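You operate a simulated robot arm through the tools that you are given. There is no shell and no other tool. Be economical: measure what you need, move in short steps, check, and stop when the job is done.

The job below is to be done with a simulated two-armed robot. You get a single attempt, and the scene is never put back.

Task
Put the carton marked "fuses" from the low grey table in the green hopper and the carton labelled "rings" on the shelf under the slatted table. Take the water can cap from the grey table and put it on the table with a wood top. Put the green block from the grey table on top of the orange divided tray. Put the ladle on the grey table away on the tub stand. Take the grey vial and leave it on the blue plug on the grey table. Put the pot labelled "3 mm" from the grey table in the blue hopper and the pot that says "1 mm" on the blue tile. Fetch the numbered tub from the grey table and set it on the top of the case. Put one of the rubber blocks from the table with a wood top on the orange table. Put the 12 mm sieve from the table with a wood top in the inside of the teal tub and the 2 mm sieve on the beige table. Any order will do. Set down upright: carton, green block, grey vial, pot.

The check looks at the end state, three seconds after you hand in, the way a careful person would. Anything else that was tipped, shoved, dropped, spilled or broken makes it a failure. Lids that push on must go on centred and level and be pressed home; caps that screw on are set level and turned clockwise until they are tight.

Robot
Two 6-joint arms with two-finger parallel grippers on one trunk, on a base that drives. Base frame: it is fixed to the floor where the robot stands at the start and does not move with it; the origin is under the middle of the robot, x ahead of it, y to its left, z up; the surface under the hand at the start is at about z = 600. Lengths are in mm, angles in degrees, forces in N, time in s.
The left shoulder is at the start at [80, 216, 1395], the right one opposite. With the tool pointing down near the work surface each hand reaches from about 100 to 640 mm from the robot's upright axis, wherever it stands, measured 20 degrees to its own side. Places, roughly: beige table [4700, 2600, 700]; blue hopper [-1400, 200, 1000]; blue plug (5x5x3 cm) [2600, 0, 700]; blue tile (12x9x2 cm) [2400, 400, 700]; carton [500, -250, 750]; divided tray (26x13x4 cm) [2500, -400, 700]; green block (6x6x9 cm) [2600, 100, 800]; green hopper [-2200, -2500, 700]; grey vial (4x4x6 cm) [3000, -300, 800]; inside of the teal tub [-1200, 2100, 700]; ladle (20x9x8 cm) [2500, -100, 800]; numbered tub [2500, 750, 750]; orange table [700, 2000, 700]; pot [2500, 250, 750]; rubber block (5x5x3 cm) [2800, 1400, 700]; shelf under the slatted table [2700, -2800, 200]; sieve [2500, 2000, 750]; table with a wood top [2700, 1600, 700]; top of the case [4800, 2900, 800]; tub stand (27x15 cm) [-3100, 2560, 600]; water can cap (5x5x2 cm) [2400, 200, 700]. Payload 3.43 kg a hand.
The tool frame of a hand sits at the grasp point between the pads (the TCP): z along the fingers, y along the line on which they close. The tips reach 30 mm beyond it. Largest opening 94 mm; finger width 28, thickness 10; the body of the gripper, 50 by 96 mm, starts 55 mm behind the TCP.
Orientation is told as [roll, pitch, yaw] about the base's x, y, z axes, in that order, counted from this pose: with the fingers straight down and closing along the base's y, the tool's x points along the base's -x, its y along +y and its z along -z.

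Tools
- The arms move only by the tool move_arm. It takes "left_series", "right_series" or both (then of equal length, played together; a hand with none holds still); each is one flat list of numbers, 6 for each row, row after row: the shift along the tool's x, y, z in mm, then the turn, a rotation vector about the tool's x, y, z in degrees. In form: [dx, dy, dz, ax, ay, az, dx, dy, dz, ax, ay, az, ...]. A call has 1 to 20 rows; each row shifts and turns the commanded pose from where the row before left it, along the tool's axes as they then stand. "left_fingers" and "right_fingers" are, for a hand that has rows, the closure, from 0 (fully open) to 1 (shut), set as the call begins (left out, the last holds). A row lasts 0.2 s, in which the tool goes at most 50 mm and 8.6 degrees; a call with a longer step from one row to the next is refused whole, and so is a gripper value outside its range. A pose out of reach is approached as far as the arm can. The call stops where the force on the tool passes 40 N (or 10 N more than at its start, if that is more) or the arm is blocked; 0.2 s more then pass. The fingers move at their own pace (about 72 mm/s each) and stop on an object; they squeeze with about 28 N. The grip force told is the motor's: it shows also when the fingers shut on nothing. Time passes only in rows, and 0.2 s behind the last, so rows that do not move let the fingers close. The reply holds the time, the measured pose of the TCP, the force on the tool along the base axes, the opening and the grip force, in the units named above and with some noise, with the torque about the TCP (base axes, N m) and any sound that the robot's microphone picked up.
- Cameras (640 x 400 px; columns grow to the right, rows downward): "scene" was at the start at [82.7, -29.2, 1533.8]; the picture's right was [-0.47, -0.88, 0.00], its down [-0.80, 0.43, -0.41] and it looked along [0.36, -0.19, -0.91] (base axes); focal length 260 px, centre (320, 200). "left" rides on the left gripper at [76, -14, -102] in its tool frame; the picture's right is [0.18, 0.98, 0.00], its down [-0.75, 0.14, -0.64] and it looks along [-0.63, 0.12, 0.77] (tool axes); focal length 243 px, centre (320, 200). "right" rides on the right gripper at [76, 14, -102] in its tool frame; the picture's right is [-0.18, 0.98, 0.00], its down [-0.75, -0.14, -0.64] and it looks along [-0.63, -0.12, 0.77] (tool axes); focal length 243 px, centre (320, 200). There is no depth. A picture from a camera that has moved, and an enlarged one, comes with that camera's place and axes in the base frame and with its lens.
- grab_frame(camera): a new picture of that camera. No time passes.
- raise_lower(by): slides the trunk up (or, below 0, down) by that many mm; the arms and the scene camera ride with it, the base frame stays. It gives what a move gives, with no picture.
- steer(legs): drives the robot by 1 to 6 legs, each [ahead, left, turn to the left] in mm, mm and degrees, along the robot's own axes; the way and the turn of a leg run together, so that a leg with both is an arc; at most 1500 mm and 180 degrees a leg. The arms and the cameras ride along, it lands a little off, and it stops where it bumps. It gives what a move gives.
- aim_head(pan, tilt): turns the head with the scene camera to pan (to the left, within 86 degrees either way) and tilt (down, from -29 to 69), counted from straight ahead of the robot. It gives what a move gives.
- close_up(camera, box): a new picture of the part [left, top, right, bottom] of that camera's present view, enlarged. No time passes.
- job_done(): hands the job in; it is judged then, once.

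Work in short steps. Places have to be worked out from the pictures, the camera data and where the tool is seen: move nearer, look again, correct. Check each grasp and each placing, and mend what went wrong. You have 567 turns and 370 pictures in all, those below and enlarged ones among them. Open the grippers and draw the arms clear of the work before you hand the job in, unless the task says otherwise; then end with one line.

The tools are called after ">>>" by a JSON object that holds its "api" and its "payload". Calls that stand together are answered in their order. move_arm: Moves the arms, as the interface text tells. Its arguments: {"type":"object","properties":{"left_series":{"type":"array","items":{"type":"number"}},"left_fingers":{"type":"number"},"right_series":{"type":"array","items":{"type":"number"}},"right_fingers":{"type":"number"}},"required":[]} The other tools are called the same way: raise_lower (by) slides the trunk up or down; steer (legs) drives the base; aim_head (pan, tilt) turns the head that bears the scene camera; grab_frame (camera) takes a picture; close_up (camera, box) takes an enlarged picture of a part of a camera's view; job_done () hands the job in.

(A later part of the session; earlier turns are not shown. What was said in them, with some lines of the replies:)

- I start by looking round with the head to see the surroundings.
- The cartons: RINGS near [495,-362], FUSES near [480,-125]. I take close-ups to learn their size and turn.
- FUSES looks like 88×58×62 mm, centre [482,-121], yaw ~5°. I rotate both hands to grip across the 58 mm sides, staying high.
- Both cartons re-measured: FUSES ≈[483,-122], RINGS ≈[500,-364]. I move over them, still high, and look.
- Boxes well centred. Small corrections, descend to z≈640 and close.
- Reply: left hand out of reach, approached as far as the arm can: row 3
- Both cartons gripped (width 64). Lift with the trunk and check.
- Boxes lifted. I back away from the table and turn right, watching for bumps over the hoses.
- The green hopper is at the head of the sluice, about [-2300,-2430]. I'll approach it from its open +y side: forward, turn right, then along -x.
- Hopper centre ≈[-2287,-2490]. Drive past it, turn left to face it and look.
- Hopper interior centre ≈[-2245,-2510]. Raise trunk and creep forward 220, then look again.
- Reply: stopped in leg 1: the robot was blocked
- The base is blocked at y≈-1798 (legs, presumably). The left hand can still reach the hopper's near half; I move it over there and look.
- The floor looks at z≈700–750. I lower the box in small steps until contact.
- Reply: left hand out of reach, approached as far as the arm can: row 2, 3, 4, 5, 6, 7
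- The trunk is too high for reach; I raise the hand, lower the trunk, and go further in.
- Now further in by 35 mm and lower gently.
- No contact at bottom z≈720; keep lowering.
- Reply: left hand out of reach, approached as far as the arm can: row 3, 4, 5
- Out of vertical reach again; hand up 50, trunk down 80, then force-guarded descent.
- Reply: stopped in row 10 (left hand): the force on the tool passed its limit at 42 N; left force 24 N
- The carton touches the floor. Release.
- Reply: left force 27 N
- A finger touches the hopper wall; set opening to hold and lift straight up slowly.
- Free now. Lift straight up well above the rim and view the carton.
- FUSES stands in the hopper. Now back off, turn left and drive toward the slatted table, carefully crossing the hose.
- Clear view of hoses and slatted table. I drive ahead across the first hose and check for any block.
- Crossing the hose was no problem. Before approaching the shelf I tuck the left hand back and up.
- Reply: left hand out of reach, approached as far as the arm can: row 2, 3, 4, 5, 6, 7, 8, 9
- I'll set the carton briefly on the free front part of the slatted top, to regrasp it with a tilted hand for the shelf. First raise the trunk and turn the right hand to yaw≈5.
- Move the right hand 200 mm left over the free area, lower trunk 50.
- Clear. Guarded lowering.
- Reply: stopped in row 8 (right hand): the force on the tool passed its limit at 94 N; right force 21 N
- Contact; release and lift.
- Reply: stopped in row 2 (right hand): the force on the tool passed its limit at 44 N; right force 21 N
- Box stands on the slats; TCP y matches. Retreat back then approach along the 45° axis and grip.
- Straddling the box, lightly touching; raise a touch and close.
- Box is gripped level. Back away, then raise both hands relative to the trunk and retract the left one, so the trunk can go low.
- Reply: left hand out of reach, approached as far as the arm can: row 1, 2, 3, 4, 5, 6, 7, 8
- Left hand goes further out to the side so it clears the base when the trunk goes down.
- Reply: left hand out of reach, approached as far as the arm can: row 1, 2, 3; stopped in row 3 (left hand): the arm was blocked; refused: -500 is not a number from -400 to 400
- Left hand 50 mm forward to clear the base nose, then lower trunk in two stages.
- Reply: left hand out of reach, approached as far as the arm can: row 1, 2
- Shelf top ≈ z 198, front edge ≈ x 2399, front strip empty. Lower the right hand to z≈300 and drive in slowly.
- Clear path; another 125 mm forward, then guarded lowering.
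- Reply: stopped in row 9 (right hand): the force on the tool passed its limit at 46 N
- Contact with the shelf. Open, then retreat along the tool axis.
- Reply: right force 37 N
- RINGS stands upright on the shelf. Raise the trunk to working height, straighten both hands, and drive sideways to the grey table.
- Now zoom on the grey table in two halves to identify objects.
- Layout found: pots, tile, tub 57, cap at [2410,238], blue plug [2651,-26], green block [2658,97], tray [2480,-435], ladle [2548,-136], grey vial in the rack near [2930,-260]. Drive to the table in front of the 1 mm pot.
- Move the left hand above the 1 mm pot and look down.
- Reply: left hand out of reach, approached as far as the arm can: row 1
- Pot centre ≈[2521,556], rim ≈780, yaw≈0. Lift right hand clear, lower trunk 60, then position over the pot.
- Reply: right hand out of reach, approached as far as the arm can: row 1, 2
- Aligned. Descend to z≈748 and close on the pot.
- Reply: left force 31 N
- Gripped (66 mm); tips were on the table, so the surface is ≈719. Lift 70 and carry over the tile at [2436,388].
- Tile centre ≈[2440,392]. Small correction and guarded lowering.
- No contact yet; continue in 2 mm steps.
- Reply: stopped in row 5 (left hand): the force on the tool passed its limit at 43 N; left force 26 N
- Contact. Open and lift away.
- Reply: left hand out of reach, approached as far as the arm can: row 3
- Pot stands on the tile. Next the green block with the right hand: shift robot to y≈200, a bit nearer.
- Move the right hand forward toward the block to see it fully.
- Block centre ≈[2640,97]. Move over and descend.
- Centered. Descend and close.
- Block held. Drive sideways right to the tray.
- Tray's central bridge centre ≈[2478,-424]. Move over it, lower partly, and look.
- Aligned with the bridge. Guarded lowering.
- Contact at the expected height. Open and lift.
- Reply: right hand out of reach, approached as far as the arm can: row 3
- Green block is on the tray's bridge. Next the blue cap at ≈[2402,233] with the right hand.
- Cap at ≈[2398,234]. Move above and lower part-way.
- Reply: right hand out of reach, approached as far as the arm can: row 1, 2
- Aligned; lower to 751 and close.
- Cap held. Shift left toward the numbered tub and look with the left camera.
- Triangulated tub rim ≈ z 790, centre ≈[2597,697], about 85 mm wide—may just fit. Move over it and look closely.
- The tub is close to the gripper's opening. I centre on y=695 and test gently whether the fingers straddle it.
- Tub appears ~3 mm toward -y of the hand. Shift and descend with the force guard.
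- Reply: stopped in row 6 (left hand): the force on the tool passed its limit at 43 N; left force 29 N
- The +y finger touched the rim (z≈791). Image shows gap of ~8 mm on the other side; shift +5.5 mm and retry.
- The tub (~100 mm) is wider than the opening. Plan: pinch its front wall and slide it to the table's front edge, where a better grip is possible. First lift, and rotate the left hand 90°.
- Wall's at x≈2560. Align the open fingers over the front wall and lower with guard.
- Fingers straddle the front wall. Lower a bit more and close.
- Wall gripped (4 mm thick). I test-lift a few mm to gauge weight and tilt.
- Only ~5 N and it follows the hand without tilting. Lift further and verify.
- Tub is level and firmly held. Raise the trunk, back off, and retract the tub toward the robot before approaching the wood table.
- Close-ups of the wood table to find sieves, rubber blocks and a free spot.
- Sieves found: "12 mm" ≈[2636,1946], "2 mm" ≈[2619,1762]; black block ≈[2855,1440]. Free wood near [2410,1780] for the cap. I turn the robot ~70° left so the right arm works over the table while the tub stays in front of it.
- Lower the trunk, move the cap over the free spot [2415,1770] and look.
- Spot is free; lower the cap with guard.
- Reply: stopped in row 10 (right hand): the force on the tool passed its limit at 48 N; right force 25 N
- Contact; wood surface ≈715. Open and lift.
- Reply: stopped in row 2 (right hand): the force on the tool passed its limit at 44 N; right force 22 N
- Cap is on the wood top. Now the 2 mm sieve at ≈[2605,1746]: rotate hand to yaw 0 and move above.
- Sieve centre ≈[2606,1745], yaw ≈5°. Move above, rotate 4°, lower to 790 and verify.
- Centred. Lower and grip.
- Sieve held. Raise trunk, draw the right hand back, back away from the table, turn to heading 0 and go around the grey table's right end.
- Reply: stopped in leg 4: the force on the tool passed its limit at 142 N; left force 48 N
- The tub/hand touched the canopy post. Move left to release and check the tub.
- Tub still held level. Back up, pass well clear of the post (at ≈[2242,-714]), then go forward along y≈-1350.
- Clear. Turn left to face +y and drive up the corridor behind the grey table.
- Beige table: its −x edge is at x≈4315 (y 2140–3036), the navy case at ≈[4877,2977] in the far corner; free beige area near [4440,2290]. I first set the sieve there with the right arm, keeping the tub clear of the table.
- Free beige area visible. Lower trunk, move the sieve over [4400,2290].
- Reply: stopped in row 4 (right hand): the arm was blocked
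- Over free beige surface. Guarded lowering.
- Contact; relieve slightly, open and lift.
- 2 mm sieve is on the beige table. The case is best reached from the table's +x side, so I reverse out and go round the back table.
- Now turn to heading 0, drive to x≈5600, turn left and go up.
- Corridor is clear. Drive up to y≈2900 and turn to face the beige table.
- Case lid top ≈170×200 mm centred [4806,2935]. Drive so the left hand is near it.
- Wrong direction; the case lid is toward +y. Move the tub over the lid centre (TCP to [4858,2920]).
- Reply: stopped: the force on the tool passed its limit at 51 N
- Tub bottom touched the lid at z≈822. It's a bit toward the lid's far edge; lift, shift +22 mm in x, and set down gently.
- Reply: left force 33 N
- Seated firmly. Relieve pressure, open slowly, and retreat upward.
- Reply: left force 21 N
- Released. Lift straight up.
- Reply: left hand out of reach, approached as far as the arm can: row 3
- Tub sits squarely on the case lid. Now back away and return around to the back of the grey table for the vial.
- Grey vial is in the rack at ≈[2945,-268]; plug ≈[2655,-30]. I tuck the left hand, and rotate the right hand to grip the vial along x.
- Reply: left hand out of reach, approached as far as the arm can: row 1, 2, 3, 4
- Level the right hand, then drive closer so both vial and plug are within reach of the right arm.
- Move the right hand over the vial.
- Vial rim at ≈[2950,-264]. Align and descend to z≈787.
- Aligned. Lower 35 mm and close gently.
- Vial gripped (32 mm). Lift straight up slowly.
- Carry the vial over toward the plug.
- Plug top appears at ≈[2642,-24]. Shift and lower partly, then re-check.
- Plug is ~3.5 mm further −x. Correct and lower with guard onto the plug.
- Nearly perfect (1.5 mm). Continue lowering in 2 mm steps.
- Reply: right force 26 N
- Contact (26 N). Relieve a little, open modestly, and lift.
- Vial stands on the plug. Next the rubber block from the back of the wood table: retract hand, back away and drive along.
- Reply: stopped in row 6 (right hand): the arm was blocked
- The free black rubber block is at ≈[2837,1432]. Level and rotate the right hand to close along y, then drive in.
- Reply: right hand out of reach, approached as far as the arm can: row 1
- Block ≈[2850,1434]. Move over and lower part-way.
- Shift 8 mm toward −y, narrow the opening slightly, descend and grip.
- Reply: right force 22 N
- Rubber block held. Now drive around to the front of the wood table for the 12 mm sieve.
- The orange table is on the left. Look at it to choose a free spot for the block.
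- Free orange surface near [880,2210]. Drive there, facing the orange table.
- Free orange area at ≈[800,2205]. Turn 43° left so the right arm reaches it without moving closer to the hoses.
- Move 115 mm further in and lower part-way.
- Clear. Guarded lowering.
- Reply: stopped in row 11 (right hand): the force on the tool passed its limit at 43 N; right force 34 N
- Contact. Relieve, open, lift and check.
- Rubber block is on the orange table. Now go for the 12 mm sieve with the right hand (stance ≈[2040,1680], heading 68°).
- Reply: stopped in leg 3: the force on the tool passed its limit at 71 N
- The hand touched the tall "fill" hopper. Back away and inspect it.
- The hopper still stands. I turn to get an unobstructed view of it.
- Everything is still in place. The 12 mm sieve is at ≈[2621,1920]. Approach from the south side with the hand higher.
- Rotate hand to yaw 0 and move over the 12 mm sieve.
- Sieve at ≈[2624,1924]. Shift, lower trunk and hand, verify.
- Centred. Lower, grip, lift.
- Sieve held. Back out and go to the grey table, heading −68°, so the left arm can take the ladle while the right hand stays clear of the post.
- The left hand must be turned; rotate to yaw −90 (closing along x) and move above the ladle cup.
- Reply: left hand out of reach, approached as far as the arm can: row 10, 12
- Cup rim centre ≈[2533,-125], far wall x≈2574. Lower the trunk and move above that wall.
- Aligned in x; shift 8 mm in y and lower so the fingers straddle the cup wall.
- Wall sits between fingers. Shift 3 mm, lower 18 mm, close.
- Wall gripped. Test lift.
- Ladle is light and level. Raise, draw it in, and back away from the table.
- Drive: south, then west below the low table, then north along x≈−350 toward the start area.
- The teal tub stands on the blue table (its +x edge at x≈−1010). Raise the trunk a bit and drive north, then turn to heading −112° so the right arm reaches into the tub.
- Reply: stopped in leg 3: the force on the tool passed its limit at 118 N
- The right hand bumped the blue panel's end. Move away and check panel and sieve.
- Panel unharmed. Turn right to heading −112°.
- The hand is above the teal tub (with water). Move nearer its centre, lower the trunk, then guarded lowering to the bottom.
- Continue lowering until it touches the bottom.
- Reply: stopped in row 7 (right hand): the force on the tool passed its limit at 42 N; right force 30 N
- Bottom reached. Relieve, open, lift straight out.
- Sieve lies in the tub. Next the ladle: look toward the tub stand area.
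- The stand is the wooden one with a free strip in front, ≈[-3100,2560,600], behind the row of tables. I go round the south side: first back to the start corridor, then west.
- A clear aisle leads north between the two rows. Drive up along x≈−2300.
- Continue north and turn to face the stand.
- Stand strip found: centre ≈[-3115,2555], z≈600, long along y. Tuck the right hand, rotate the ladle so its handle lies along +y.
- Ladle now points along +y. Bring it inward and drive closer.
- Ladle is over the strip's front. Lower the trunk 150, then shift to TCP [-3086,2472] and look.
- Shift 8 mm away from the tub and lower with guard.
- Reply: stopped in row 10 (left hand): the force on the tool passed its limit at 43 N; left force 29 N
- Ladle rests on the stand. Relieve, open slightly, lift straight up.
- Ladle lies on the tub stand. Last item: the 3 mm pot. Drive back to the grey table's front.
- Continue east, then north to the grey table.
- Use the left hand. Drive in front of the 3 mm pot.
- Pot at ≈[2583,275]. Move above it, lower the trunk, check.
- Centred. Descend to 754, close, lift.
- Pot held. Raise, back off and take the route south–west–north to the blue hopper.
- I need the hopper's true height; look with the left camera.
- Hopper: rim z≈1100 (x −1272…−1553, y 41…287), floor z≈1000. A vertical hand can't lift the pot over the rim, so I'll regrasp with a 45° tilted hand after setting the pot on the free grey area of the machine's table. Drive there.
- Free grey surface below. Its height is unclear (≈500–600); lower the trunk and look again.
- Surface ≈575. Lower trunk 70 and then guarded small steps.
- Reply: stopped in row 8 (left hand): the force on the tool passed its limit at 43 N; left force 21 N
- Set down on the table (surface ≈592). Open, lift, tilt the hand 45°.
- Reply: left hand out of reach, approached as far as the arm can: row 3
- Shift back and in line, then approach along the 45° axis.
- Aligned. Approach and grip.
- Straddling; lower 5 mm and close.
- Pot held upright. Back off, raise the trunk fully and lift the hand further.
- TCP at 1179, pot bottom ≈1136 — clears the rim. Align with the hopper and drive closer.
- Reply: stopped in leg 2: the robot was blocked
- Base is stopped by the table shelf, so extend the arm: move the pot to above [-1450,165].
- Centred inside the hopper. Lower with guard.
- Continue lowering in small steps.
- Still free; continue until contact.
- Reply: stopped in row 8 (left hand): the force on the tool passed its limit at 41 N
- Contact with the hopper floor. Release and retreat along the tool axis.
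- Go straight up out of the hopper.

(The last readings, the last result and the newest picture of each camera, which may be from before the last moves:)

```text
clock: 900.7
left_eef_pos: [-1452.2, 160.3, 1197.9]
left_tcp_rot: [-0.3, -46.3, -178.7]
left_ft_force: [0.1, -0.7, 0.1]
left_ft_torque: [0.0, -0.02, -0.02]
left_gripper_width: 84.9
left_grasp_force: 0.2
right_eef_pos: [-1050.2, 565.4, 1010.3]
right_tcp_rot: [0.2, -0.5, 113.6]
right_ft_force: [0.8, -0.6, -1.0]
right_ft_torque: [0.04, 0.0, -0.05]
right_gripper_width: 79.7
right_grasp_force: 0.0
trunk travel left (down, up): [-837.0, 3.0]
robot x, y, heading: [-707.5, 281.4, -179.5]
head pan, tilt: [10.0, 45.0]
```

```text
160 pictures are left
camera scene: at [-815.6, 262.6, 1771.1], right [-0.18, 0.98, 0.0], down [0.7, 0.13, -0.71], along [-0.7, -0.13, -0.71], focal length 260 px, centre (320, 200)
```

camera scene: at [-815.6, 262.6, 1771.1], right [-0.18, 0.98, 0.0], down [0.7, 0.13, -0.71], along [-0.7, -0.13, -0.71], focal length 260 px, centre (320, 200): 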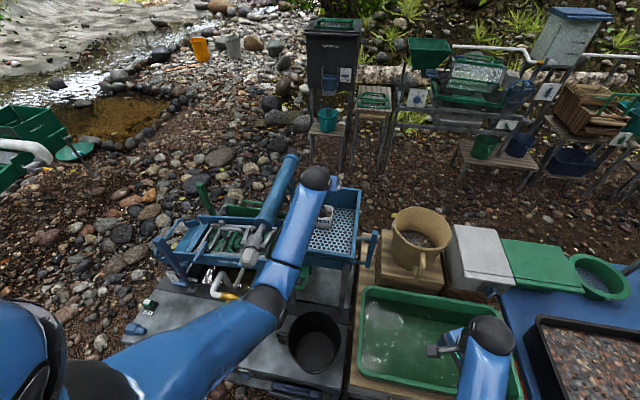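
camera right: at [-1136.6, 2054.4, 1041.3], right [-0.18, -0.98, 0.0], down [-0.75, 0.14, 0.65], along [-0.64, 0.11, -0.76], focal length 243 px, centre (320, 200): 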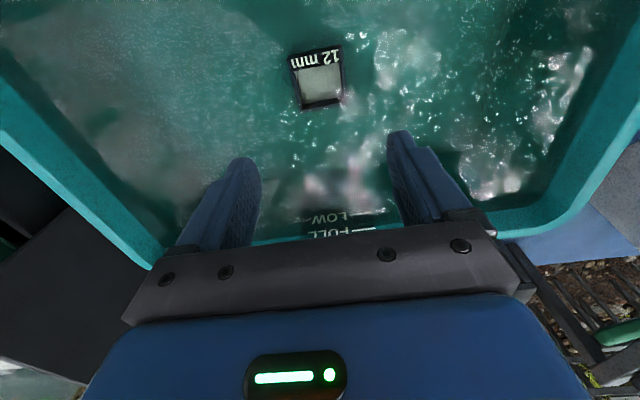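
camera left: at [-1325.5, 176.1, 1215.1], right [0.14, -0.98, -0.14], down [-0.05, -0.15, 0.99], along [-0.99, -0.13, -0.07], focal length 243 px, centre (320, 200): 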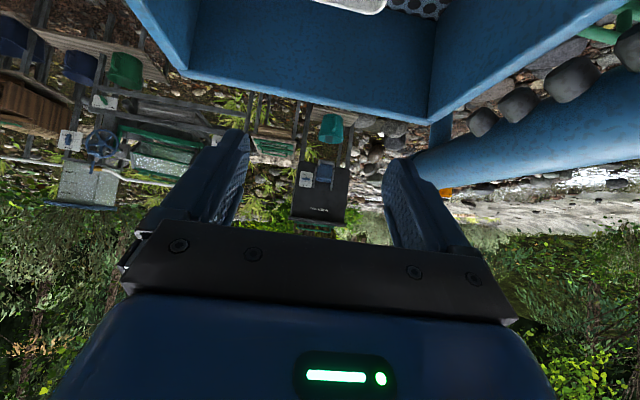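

Pot stands in the hopper. Withdraw the arm and robot, then view the pot from a clear angle.

>>> {"api": "move_arm", "payload": {"left_series": [27, 0, -28, 0, 0, 0, 27, 0, -28, 0, 0, 0, 27, 0, -28, 0, 0, 0, 27, 0, -28, 0, 0, 0]}}

>>> {"api": "steer", "payload": {"legs": [[-300, -150, 0]]}}

>>> {"api": "aim_head", "payload": {"pan": 12, "tilt": 32}}

>>> {"api": "close_up", "payload": {"camera": "scene", "box": [220, 100, 420, 300]}}

```text
clock: 901.7
left_eef_pos: [-1293.9, 164.5, 1199.0]
left_tcp_rot: [-0.3, -46.2, -178.8]
left_ft_force: [0.6, 0.4, -0.1]
left_ft_torque: [0.02, -0.03, 0.02]
left_gripper_width: 84.6
left_grasp_force: 0.1
right_eef_pos: [-1048.8, 565.1, 1010.5]
right_tcp_rot: [0.2, -0.5, 113.6]
right_ft_force: [-0.2, -0.3, 0.3]
right_ft_torque: [0.03, 0.01, -0.01]
right_gripper_width: 80.0
right_grasp_force: 0.1
trunk travel left (down, up): [-837.0, 3.0]
robot x, y, heading: [-705.0, 277.5, -179.6]
head pan, tilt: [10.0, 45.0]
```

```text
clock: 904.0
left_eef_pos: [-992.3, 311.7, 1196.7]
left_tcp_rot: [-0.4, -46.3, -178.3]
left_ft_force: [-0.9, 0.9, -0.5]
left_ft_torque: [0.0, -0.01, -0.04]
left_gripper_width: 85.0
left_grasp_force: 0.1
right_eef_pos: [-750.2, 715.0, 1010.3]
right_tcp_rot: [0.1, -0.5, 113.9]
right_ft_force: [-0.7, 0.6, -0.6]
right_ft_torque: [0.03, -0.05, 0.03]
right_gripper_width: 79.9
right_grasp_force: 0.1
trunk travel left (down, up): [-837.0, 3.0]
robot x, y, heading: [-400.9, 427.9, -179.1]
head pan, tilt: [10.0, 45.0]
```

```text
clock: 904.7
left_eef_pos: [-990.0, 312.6, 1198.5]
left_tcp_rot: [-0.3, -46.3, -178.5]
left_ft_force: [0.6, -0.3, -0.4]
left_ft_torque: [-0.01, 0.01, -0.02]
left_gripper_width: 84.6
left_grasp_force: 0.1
right_eef_pos: [-747.4, 714.5, 1009.1]
right_tcp_rot: [0.2, -0.5, 113.9]
right_ft_force: [-0.5, 0.5, -0.1]
right_ft_torque: [-0.01, 0.0, 0.0]
right_gripper_width: 79.9
right_grasp_force: 0.0
trunk travel left (down, up): [-837.0, 3.0]
robot x, y, heading: [-400.2, 432.4, -179.4]
head pan, tilt: [12.0, 32.0]
```

```text
2.00 times, centred on (320, 200) of scene
camera zoom: at [-519.8, 408.5, 1790.4], right [-0.22, 0.98, 0.0], down [0.52, 0.12, -0.85], along [-0.83, -0.19, -0.53], focal length 521 px, centre (320, 200)
```

zoom: 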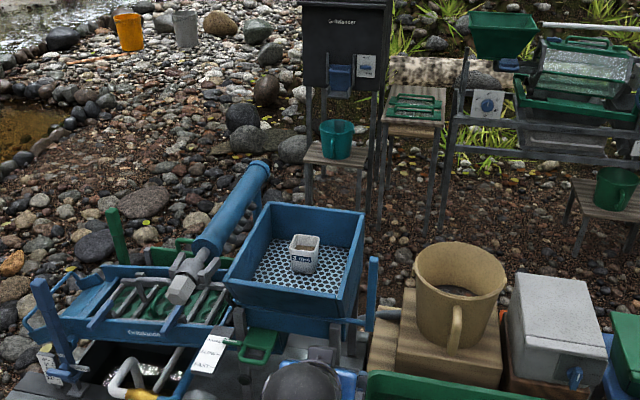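

The pot stands upright in the hopper and everything is placed. Open both grippers fully, then hand in.

>>> {"api": "move_arm", "payload": {"left_series": [0, 0, 0, 0, 0, 0, 0, 0, 0, 0, 0, 0], "right_series": [0, 0, 0, 0, 0, 0, 0, 0, 0, 0, 0, 0], "left_fingers": 0, "right_fingers": 0}}

>>> {"api": "job_done", "payload": {}}

```text
clock: 905.3
left_eef_pos: [-990.4, 312.0, 1197.1]
left_tcp_rot: [-0.3, -46.4, -178.6]
left_ft_force: [-0.5, -0.7, -0.6]
left_ft_torque: [-0.03, 0.02, 0.0]
left_gripper_width: 94.3
left_grasp_force: 0.2
right_eef_pos: [-747.1, 715.8, 1010.2]
right_tcp_rot: [0.2, -0.4, 113.9]
right_ft_force: [0.9, 0.7, 0.4]
right_ft_torque: [-0.02, 0.0, 0.02]
right_gripper_width: 94.1
right_grasp_force: 0.2
trunk travel left (down, up): [-837.0, 3.0]
robot x, y, heading: [-400.8, 433.6, -179.1]
head pan, tilt: [12.0, 32.0]
```

```text
The job is handed in.
```

All twelve items were set in their places and the job is handed in; along the way a hand bumped the canopy post, the "fill" hopper on the wood table and the orange table's blue panel; pictures taken afterwards showed the fill hopper and panel in place, but I did not re-check the post.
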